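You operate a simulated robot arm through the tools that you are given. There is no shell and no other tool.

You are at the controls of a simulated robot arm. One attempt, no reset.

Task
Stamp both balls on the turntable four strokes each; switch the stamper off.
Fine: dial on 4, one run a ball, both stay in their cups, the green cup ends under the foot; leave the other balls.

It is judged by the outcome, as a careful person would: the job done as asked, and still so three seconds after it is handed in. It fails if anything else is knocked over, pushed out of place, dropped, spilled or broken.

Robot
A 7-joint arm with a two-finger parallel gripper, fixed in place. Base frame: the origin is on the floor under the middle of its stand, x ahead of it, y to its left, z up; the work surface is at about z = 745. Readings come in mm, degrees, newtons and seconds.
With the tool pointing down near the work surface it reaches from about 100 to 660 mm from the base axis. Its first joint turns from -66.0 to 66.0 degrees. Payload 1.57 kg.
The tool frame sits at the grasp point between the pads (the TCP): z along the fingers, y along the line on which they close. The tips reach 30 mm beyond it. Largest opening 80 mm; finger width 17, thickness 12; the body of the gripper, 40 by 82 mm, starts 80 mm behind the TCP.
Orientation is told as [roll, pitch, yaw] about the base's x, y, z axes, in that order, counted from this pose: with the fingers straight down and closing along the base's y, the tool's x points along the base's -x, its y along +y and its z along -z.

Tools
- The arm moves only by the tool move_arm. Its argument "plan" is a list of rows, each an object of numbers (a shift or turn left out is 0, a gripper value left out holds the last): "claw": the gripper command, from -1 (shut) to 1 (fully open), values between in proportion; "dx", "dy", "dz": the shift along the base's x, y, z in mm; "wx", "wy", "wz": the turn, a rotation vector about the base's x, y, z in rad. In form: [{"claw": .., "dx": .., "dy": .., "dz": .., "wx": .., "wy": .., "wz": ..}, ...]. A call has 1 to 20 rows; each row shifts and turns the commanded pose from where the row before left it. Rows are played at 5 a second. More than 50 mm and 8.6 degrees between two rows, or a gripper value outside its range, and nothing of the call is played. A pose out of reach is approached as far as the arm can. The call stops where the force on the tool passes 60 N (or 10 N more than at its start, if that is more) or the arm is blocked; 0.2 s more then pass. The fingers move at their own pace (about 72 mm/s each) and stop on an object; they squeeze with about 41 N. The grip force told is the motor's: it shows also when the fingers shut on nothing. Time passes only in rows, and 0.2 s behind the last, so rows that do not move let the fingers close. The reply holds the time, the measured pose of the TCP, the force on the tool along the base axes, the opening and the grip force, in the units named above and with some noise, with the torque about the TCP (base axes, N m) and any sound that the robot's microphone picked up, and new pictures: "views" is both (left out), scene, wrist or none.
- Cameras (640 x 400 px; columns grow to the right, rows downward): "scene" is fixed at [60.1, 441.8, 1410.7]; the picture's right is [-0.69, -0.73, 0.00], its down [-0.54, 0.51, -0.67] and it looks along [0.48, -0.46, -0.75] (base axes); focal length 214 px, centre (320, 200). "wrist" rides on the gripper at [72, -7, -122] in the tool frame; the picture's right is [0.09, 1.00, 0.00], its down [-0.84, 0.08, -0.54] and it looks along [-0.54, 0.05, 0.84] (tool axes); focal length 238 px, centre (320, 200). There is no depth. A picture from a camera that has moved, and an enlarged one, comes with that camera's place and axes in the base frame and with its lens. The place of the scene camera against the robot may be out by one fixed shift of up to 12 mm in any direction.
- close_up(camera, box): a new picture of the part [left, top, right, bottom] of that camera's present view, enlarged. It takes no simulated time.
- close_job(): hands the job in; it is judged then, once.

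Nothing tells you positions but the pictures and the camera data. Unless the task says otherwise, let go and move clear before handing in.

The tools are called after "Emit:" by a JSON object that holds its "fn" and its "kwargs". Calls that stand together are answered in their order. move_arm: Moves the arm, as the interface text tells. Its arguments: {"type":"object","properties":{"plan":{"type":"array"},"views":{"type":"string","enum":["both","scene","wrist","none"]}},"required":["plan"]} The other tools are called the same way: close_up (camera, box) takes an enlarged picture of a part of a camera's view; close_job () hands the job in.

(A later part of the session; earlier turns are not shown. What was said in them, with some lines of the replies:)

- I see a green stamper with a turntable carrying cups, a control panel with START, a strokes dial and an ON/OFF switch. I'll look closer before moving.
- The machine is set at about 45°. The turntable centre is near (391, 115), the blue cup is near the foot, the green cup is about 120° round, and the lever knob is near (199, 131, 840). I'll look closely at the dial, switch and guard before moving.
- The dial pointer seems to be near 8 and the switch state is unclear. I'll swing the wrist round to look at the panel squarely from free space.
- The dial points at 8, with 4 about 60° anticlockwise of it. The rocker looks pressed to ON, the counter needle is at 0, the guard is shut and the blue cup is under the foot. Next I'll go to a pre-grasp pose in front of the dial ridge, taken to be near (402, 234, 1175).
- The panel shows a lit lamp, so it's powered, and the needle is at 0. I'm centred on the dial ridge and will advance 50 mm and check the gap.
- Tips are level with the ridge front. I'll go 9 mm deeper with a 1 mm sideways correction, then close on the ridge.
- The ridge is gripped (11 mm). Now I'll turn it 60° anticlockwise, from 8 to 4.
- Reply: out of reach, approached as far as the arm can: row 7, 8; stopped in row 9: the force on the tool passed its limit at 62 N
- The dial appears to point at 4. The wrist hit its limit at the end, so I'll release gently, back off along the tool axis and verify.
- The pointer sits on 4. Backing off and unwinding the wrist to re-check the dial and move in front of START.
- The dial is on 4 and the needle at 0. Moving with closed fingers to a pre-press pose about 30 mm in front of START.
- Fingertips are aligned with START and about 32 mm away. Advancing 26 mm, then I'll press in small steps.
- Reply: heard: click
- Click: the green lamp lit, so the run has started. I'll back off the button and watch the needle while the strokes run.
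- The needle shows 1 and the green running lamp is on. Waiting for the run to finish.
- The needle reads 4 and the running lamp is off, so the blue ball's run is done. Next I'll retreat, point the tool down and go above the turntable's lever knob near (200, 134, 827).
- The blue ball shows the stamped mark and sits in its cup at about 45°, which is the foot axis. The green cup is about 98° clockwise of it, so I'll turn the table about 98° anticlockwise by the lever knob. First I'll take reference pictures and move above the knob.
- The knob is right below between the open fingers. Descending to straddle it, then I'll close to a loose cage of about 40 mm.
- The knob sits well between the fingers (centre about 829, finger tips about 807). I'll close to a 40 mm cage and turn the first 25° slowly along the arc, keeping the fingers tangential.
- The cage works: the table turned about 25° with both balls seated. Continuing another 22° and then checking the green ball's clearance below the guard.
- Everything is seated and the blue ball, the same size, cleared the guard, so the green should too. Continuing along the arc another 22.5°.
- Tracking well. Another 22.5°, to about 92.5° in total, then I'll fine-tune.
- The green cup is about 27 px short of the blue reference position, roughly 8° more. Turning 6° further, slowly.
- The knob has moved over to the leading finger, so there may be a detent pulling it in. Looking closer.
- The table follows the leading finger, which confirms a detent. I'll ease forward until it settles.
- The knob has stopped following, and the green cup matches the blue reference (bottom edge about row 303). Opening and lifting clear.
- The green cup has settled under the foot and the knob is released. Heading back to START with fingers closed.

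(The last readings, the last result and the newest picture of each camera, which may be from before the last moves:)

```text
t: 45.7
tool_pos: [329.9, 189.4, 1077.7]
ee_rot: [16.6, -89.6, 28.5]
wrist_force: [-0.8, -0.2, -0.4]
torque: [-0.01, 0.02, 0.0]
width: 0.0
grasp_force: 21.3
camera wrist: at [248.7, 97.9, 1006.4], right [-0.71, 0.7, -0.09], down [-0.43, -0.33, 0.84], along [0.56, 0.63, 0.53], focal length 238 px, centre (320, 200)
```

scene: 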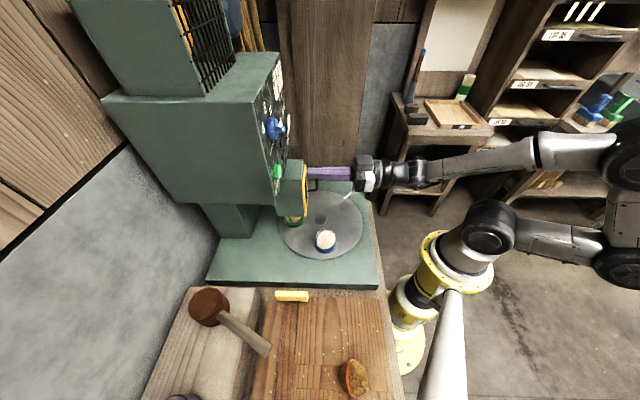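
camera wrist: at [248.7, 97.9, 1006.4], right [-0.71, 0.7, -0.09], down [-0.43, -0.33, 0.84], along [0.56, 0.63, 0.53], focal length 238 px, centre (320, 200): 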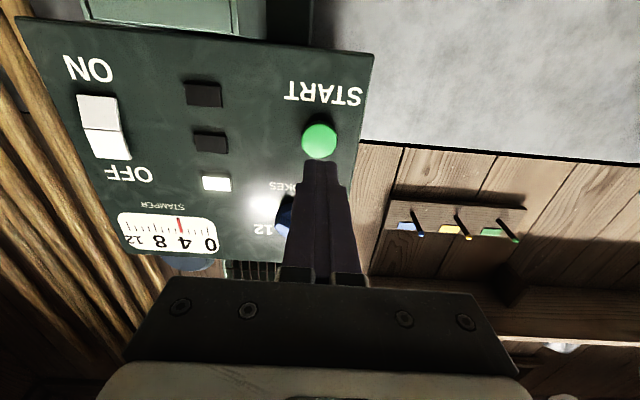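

Emit:
{"fn": "move_arm", "kwargs": {"plan": [{"dx": 10.2, "dy": 10.2}, {"dx": 10.2, "dy": 10.2}, {"dx": 10.2, "dy": 10.2}, {"dx": 10.2, "dy": 10.2}, {}], "views": "wrist"}}

Emit:
{"fn": "close_up", "kwargs": {"camera": "scene", "box": [255, 140, 335, 200]}}

Emit:
{"fn": "close_up", "kwargs": {"camera": "wrist", "box": [0, 40, 340, 280]}}

```text
t: 46.9
tool_pos: [370.8, 231.1, 1077.2]
ee_rot: [17.4, -89.5, 27.5]
wrist_force: [0.0, 0.2, -0.1]
torque: [0.01, 0.01, 0.01]
width: 0.1
grasp_force: 21.6
camera wrist: at [289.2, 139.0, 1006.5], right [-0.71, 0.7, -0.09], down [-0.43, -0.33, 0.84], along [0.56, 0.63, 0.53], focal length 238 px, centre (320, 200)
```

wrist: 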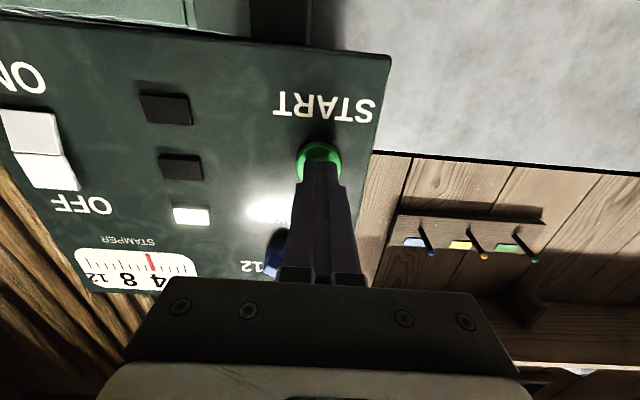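

```text
6.67 times, centred on (295, 170) of scene
camera zoom: at [60.1, 441.8, 1410.7], right [-0.69, -0.73, 0.0], down [-0.54, 0.51, -0.67], along [0.48, -0.46, -0.75], focal length 1430 px, centre (487, 400)
```

zoom: 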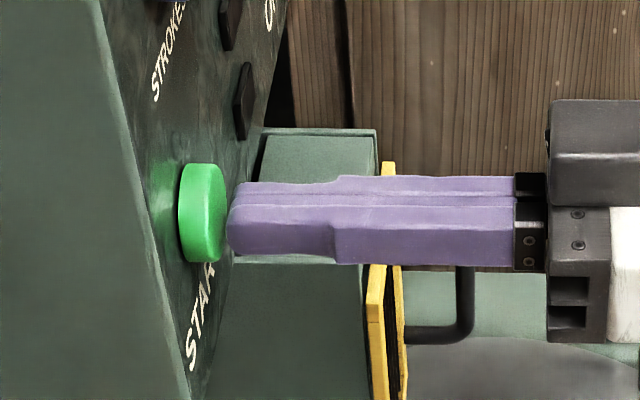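

```text
1.67 times, centred on (170, 160) of wrist
camera zoom: at [289.2, 139.0, 1006.5], right [-0.71, 0.7, -0.09], down [-0.43, -0.33, 0.84], along [0.56, 0.63, 0.53], focal length 397 px, centre (570, 267)
```

zoom: 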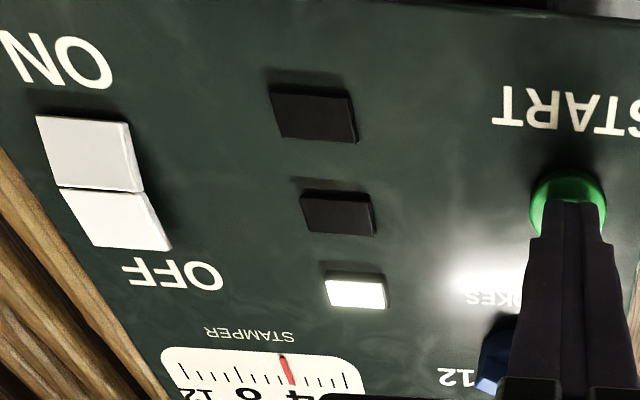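

Emit:
{"fn": "move_arm", "kwargs": {"plan": [{"dx": 1.8, "dy": 1.8}, {"dx": 1.8, "dy": 1.8}, {"dx": 1.4, "dy": 1.4}], "views": "none"}}

```text
t: 47.7
tool_pos: [376.0, 234.5, 1075.5]
ee_rot: [15.2, -89.5, 29.7]
wrist_force: [-0.8, -1.4, -0.7]
torque: [0.04, -0.01, -0.03]
width: 0.0
grasp_force: 21.6
```

Emit:
{"fn": "move_arm", "kwargs": {"plan": [{"dx": 1.2, "dy": 1.2}], "views": "none"}}

```text
t: 48.1
tool_pos: [376.3, 236.7, 1076.7]
ee_rot: [18.7, -89.6, 26.3]
wrist_force: [-1.1, -3.0, 0.7]
torque: [0.03, -0.01, -0.05]
width: 0.0
grasp_force: 21.3
heard: click
```

The START click was heard. Backing off and watching the run.

Emit:
{"fn": "move_arm", "kwargs": {"plan": [{"dx": -7, "dy": -7}, {"dx": -7, "dy": -7}, {"dx": -7, "dy": -7}], "views": "wrist"}}

Emit:
{"fn": "close_up", "kwargs": {"camera": "wrist", "box": [0, 40, 340, 280]}}

Emit:
{"fn": "move_arm", "kwargs": {"plan": [{}, {}, {}, {}, {}, {}, {}, {}, {}, {}], "views": "wrist"}}

Emit:
{"fn": "close_up", "kwargs": {"camera": "wrist", "box": [0, 40, 340, 280]}}

Emit:
{"fn": "close_up", "kwargs": {"camera": "scene", "box": [260, 170, 380, 260]}}

```text
t: 48.9
tool_pos: [355.0, 214.6, 1075.3]
ee_rot: [15.1, -89.6, 30.2]
wrist_force: [0.3, 0.1, -0.4]
torque: [0.0, 0.0, -0.01]
width: 0.1
grasp_force: 21.2
camera wrist: at [274.2, 123.9, 1005.6], right [-0.71, 0.7, -0.09], down [-0.43, -0.33, 0.84], along [0.56, 0.63, 0.53], focal length 238 px, centre (320, 200)
```

wrist: 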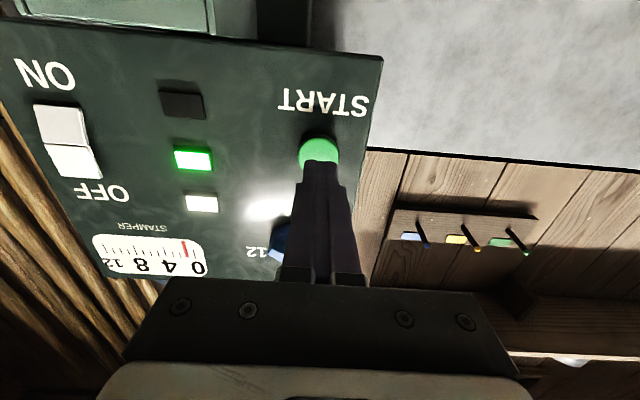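

```text
1.67 times, centred on (170, 160) of wrist
camera zoom: at [274.2, 123.9, 1005.6], right [-0.71, 0.7, -0.09], down [-0.43, -0.33, 0.84], along [0.56, 0.63, 0.53], focal length 397 px, centre (570, 267)
```

zoom: 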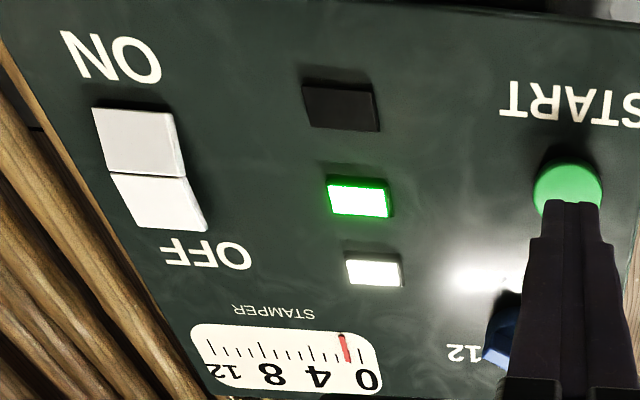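

```text
t: 51.1
tool_pos: [355.6, 215.1, 1076.1]
ee_rot: [16.6, -89.5, 28.7]
wrist_force: [-0.1, 0.1, 0.4]
torque: [0.02, 0.02, -0.02]
width: 0.3
grasp_force: 21.1
camera wrist: at [274.3, 124.0, 1005.7], right [-0.71, 0.7, -0.09], down [-0.43, -0.33, 0.84], along [0.56, 0.63, 0.53], focal length 238 px, centre (320, 200)
```

wrist: 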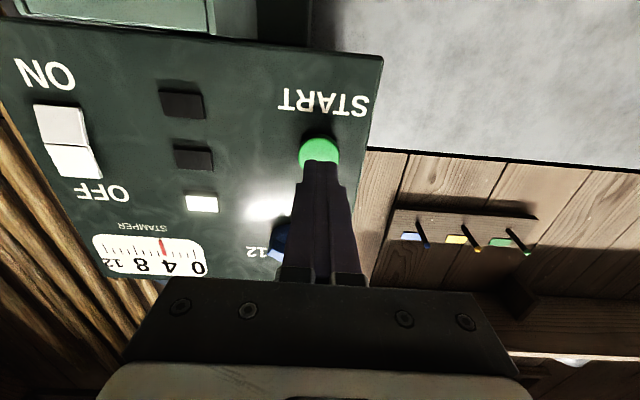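

```text
1.67 times, centred on (170, 160) of wrist
camera zoom: at [274.3, 124.0, 1005.7], right [-0.71, 0.7, -0.09], down [-0.43, -0.33, 0.84], along [0.56, 0.63, 0.53], focal length 397 px, centre (570, 267)
```

zoom: 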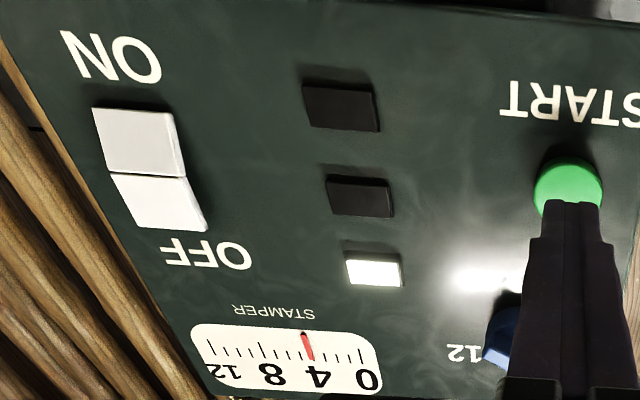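

```text
4.44 times, centred on (320, 215) of scene
camera zoom: at [60.1, 441.8, 1410.7], right [-0.69, -0.73, 0.0], down [-0.54, 0.51, -0.67], along [0.48, -0.46, -0.75], focal length 953 px, centre (320, 133)
```

zoom: 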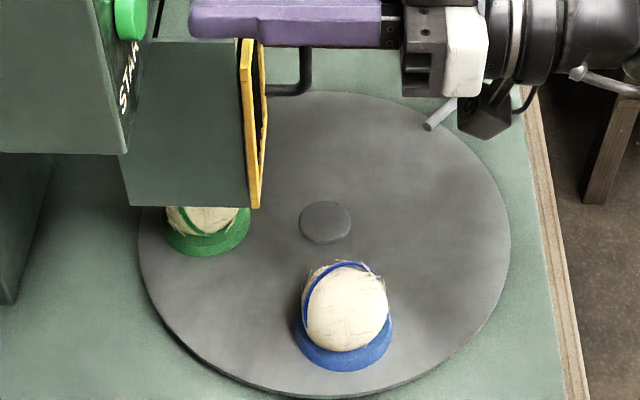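

The second run is complete: needle at 4, green ball stamped and in its cup. Now I'll retreat and move across in front of the ON/OFF rocker to press the OFF (upper) half.

Emit:
{"fn": "move_arm", "kwargs": {"plan": [{"dx": -20.5, "dy": -20.5}, {"dx": -20.5, "dy": -20.5}, {"dx": 23, "dy": -23, "dz": 4}, {"dx": 23, "dy": -23, "dz": 4}, {"dx": 23, "dy": -23, "dz": 4}, {"dx": 23, "dy": -23, "dz": 4}, {"dx": 23, "dy": -23, "dz": 4}, {"dx": 23.4, "dy": -23.4, "dz": 4}, {}], "views": "both"}}

Emit:
{"fn": "close_up", "kwargs": {"camera": "wrist", "box": [220, 60, 420, 220]}}

Emit:
{"fn": "close_up", "kwargs": {"camera": "scene", "box": [255, 100, 355, 170]}}

```text
t: 53.1
tool_pos: [453.3, 35.0, 1101.0]
ee_rot: [17.0, -89.6, 28.0]
wrist_force: [0.1, -0.3, -0.5]
torque: [-0.01, 0.0, -0.03]
width: 0.1
grasp_force: 21.7
camera wrist: at [371.8, -55.8, 1030.4], right [-0.71, 0.7, -0.09], down [-0.43, -0.33, 0.84], along [0.56, 0.63, 0.53], focal length 238 px, centre (320, 200)
```

scene: 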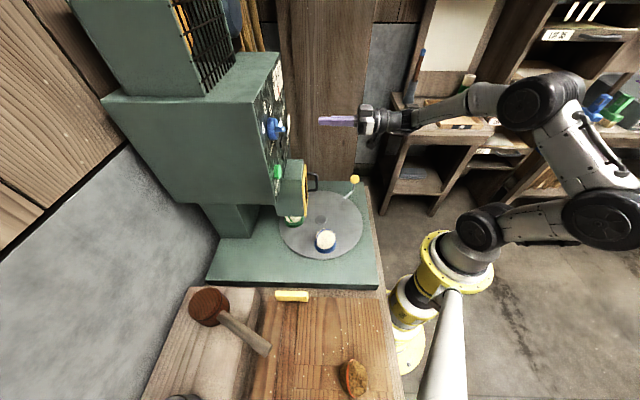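
wrist: 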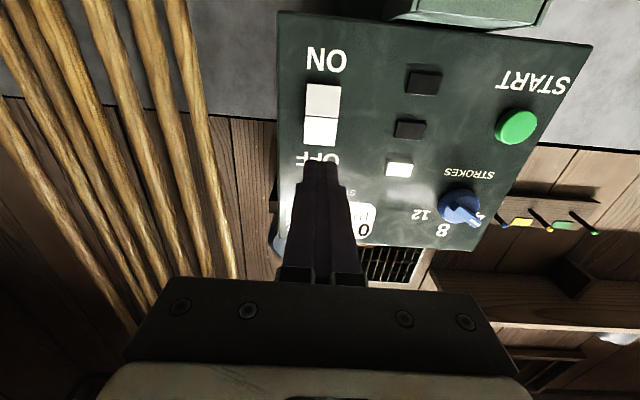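

```text
2.50 times, centred on (320, 140) of wrist
camera zoom: at [371.8, -55.8, 1030.4], right [-0.71, 0.7, -0.09], down [-0.43, -0.33, 0.84], along [0.56, 0.63, 0.53], focal length 596 px, centre (320, 350)
```

zoom: 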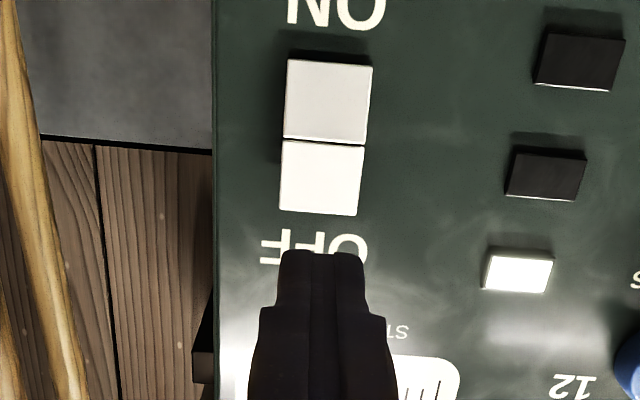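

```text
5.71 times, centred on (305, 135) of scene
camera zoom: at [60.1, 441.8, 1410.7], right [-0.69, -0.73, 0.0], down [-0.54, 0.51, -0.67], along [0.48, -0.46, -0.75], focal length 1226 px, centre (406, 571)
```

zoom: 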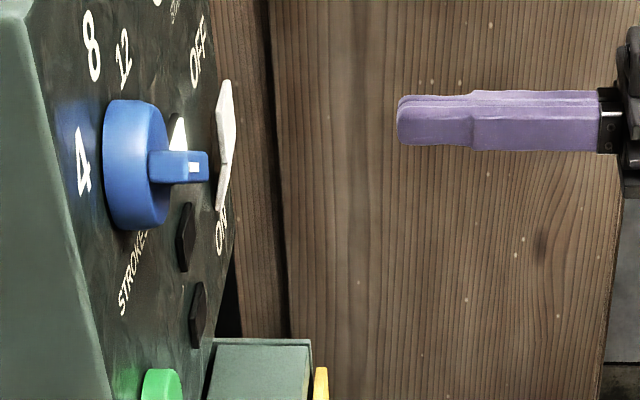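

The fingertip is laterally aligned with the OFF half (centre about z 1098). Advancing 72 mm, slightly higher, to stop about 12 mm short.

Emit:
{"fn": "move_arm", "kwargs": {"plan": [{"dx": 10.2, "dy": 10.2, "dz": 1}, {"dx": 10.2, "dy": 10.2, "dz": 1}, {"dx": 10.2, "dy": 10.2, "dz": 0.5}, {"dx": 10.2, "dy": 10.2}, {"dx": 10.2, "dy": 10.2}, {}], "views": "wrist"}}

Emit:
{"fn": "close_up", "kwargs": {"camera": "wrist", "box": [220, 60, 420, 220]}}

Emit:
{"fn": "close_up", "kwargs": {"camera": "scene", "box": [255, 90, 335, 150]}}

```text
t: 54.5
tool_pos: [504.0, 88.1, 1101.8]
ee_rot: [17.7, -89.5, 27.4]
wrist_force: [0.0, -0.3, 0.3]
torque: [0.04, 0.0, 0.01]
width: 0.3
grasp_force: 21.5
camera wrist: at [422.9, -3.9, 1032.6], right [-0.71, 0.7, -0.09], down [-0.43, -0.33, 0.84], along [0.56, 0.63, 0.53], focal length 238 px, centre (320, 200)
```

wrist: 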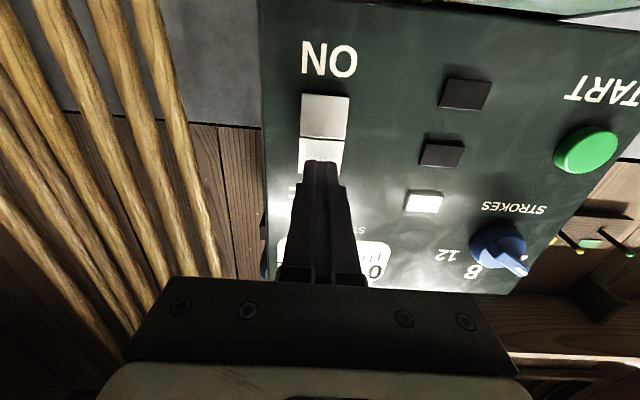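

```text
2.50 times, centred on (320, 140) of wrist
camera zoom: at [422.9, -3.9, 1032.6], right [-0.71, 0.7, -0.09], down [-0.43, -0.33, 0.84], along [0.56, 0.63, 0.53], focal length 596 px, centre (320, 350)
```

zoom: 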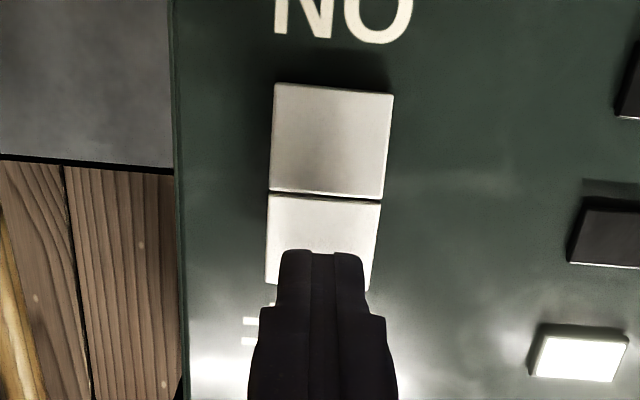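

```text
6.67 times, centred on (295, 120) of scene
camera zoom: at [60.1, 441.8, 1410.7], right [-0.69, -0.73, 0.0], down [-0.54, 0.51, -0.67], along [0.48, -0.46, -0.75], focal length 1430 px, centre (487, 733)
```

zoom: 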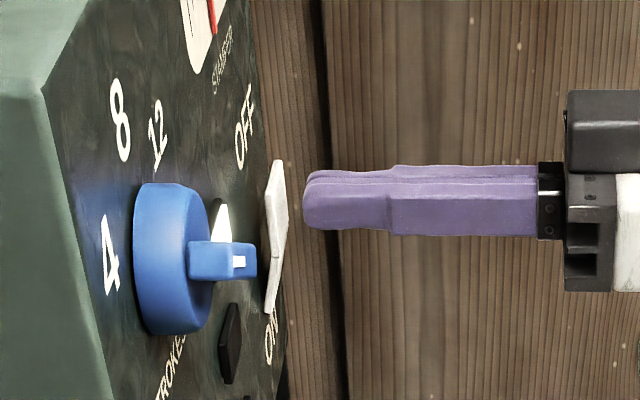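

Gap about 9 mm. Pressing in small steps.

Emit:
{"fn": "move_arm", "kwargs": {"plan": [{"dx": 1.8, "dy": 1.8}, {"dx": 1.8, "dy": 1.8}, {"dx": 1.8, "dy": 1.8}, {"dx": 1.8, "dy": 1.8}, {"dx": 1.4, "dy": 1.4}], "views": "none"}}

Emit:
{"fn": "close_up", "kwargs": {"camera": "scene", "box": [255, 90, 335, 150]}}

```text
t: 55.7
tool_pos: [513.3, 95.3, 1101.2]
ee_rot: [19.2, -89.5, 26.0]
wrist_force: [-1.8, -1.2, -0.4]
torque: [-0.07, 0.03, -0.01]
width: 0.1
grasp_force: 21.2
```

```text
6.67 times, centred on (295, 120) of scene
camera zoom: at [60.0, 441.7, 1410.7], right [-0.69, -0.73, 0.0], down [-0.54, 0.51, -0.67], along [0.48, -0.46, -0.75], focal length 1430 px, centre (487, 733)
```

zoom: 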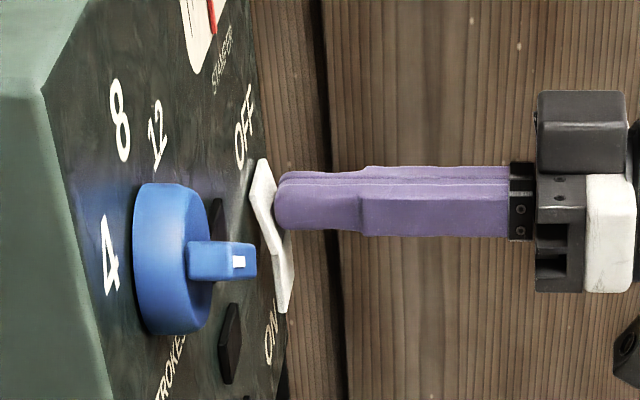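

The rocker has tipped to OFF and the lamp has gone out. I'll back away and confirm it stays.

Emit:
{"fn": "move_arm", "kwargs": {"plan": [{"dx": -8, "dy": -8}, {"dx": -15, "dy": -15}, {"dx": -20, "dy": -20}, {"dx": -20, "dy": -20}, {}, {}], "views": "both"}}

Emit:
{"fn": "close_up", "kwargs": {"camera": "wrist", "box": [220, 20, 600, 260]}}

Emit:
{"fn": "close_up", "kwargs": {"camera": "scene", "box": [255, 90, 335, 150]}}

Emit:
{"fn": "close_up", "kwargs": {"camera": "scene", "box": [260, 160, 380, 260]}}

```text
t: 57.1
tool_pos: [450.8, 32.9, 1102.8]
ee_rot: [17.8, -89.5, 27.5]
wrist_force: [-0.1, 0.1, 1.0]
torque: [0.01, -0.03, -0.01]
width: 0.0
grasp_force: 21.7
camera wrist: at [368.9, -59.0, 1032.3], right [-0.71, 0.7, -0.09], down [-0.43, -0.33, 0.84], along [0.56, 0.63, 0.53], focal length 238 px, centre (320, 200)
```

scene: 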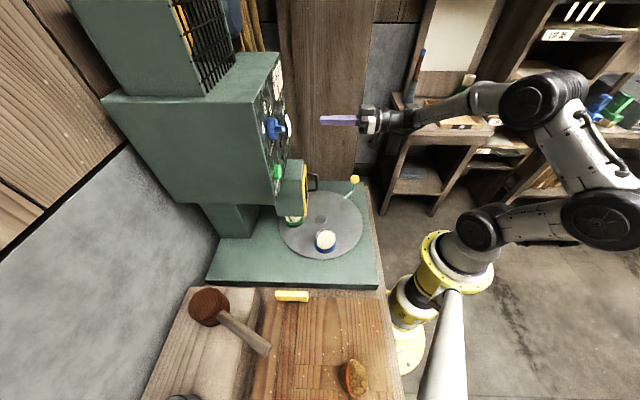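
wrist: 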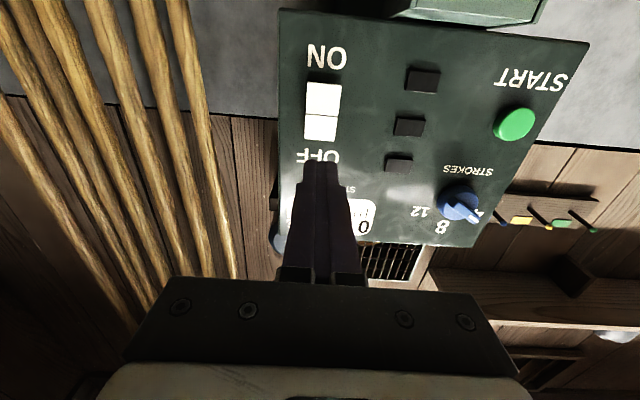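

```text
1.67 times, centred on (410, 140) of wrist
camera zoom: at [368.9, -59.0, 1032.3], right [-0.71, 0.7, -0.09], down [-0.43, -0.33, 0.84], along [0.56, 0.63, 0.53], focal length 397 px, centre (170, 300)
```

zoom: 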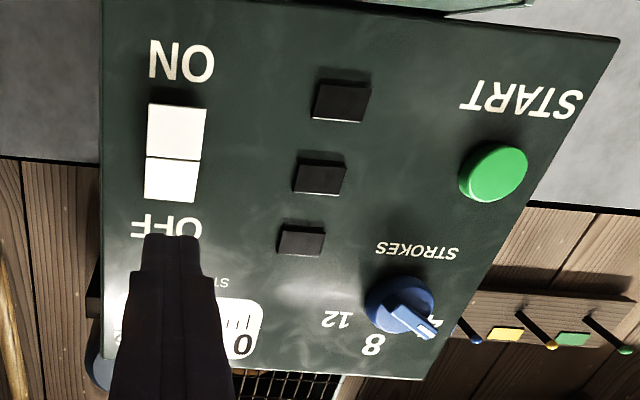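

```text
6.67 times, centred on (295, 120) of scene
camera zoom: at [60.0, 441.8, 1410.7], right [-0.69, -0.73, 0.0], down [-0.54, 0.51, -0.67], along [0.48, -0.46, -0.75], focal length 1430 px, centre (487, 733)
```

zoom: 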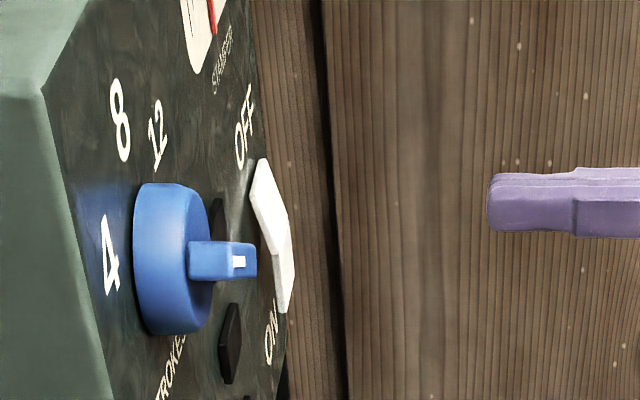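

```text
4.00 times, centred on (320, 210) of scene
camera zoom: at [60.0, 441.8, 1410.7], right [-0.69, -0.73, 0.0], down [-0.54, 0.51, -0.67], along [0.48, -0.46, -0.75], focal length 858 px, centre (320, 160)
```

zoom: 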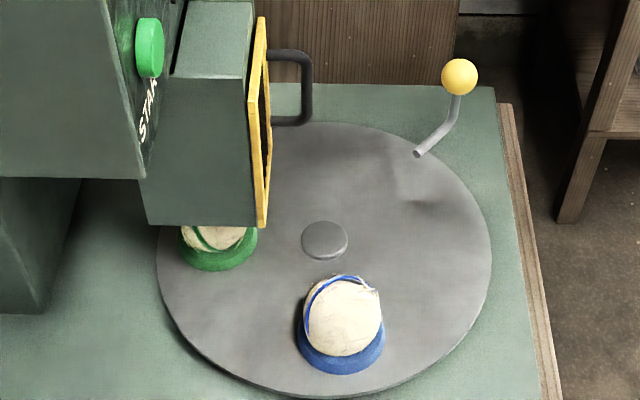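

All lamps are out, the rocker stays at OFF, the dial is on 4, both balls are stamped and in their cups, and the green cup is under the foot. I'll back the arm a bit further clear before handing in.

Emit:
{"fn": "move_arm", "kwargs": {"plan": [{"dx": -20, "dy": -20, "dz": 5}, {"dx": -20, "dy": -20, "dz": 5}, {"dx": -20, "dy": -20, "dz": 5}, {}, {}, {}], "views": "both"}}

Emit:
{"fn": "close_up", "kwargs": {"camera": "scene", "box": [130, 160, 420, 400]}}

```text
t: 58.5
tool_pos: [391.7, -26.4, 1117.4]
ee_rot: [16.8, -89.5, 28.2]
wrist_force: [0.9, -0.3, -0.1]
torque: [0.02, 0.02, 0.0]
width: 0.2
grasp_force: 20.9
camera wrist: at [308.9, -118.2, 1047.4], right [-0.71, 0.7, -0.09], down [-0.43, -0.33, 0.84], along [0.56, 0.63, 0.53], focal length 238 px, centre (320, 200)
```

scene: 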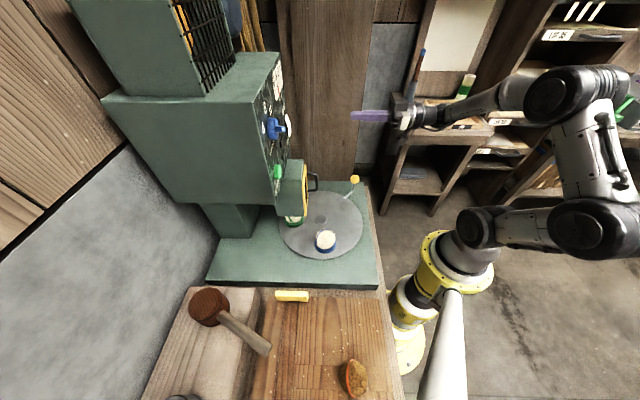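
wrist: 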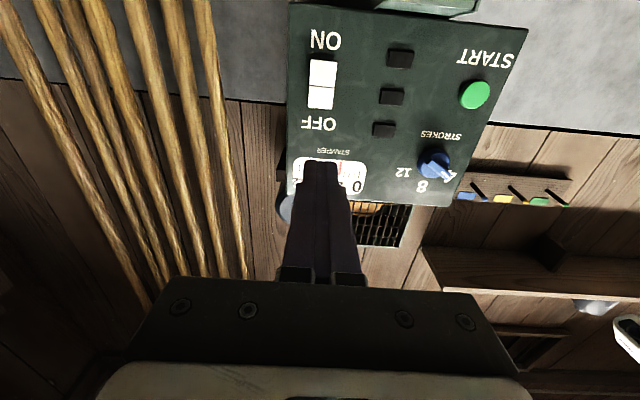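

```text
1.67 times, centred on (275, 280) of scene
camera zoom: at [60.1, 441.8, 1410.7], right [-0.69, -0.73, 0.0], down [-0.54, 0.51, -0.67], along [0.48, -0.46, -0.75], focal length 358 px, centre (395, 67)
```

zoom: 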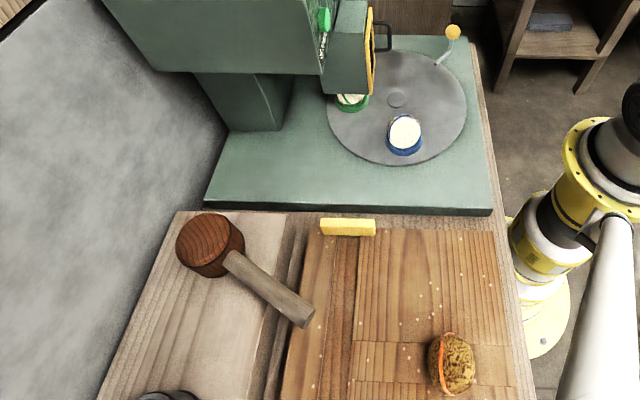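

Everything is in its final state: the stamper is off, both balls are stamped and in their cups, the green cup is under the foot, the other objects are untouched and the arm is clear. Handing in.

Emit:
{"fn": "close_job", "kwargs": {}}

```text
The job is handed in.
```

Both balls on the turntable have been stamped, and the stamper is switched off. I've handed the job in, but no verdict has come back.

- **Dial:** it was on 8, so I turned it to 4 before the first run. It was still on 4 at the end.
- **Strokes:** each ball got one run, the blue first and then the green. The counter needle stopped at 4 both times.
- **Balls and cups:** both balls stayed in their cups. The green cup ended under the foot, in the same spot where the blue one was stamped.
- **Switch:** the rocker stayed on OFF after I backed away, and all the panel lamps went out. I saw it tip over, but the microphone picked up no click for that press.
- **Everything else:** the other ball and the tools on the bench look unmoved in the last pictures. The arm is clear of the machine.

While I turned the dial, the wrist reached its limit and the force briefly hit 62 N, which stopped that move. I released the dial, backed off and checked that it was on 4 before starting the first run.
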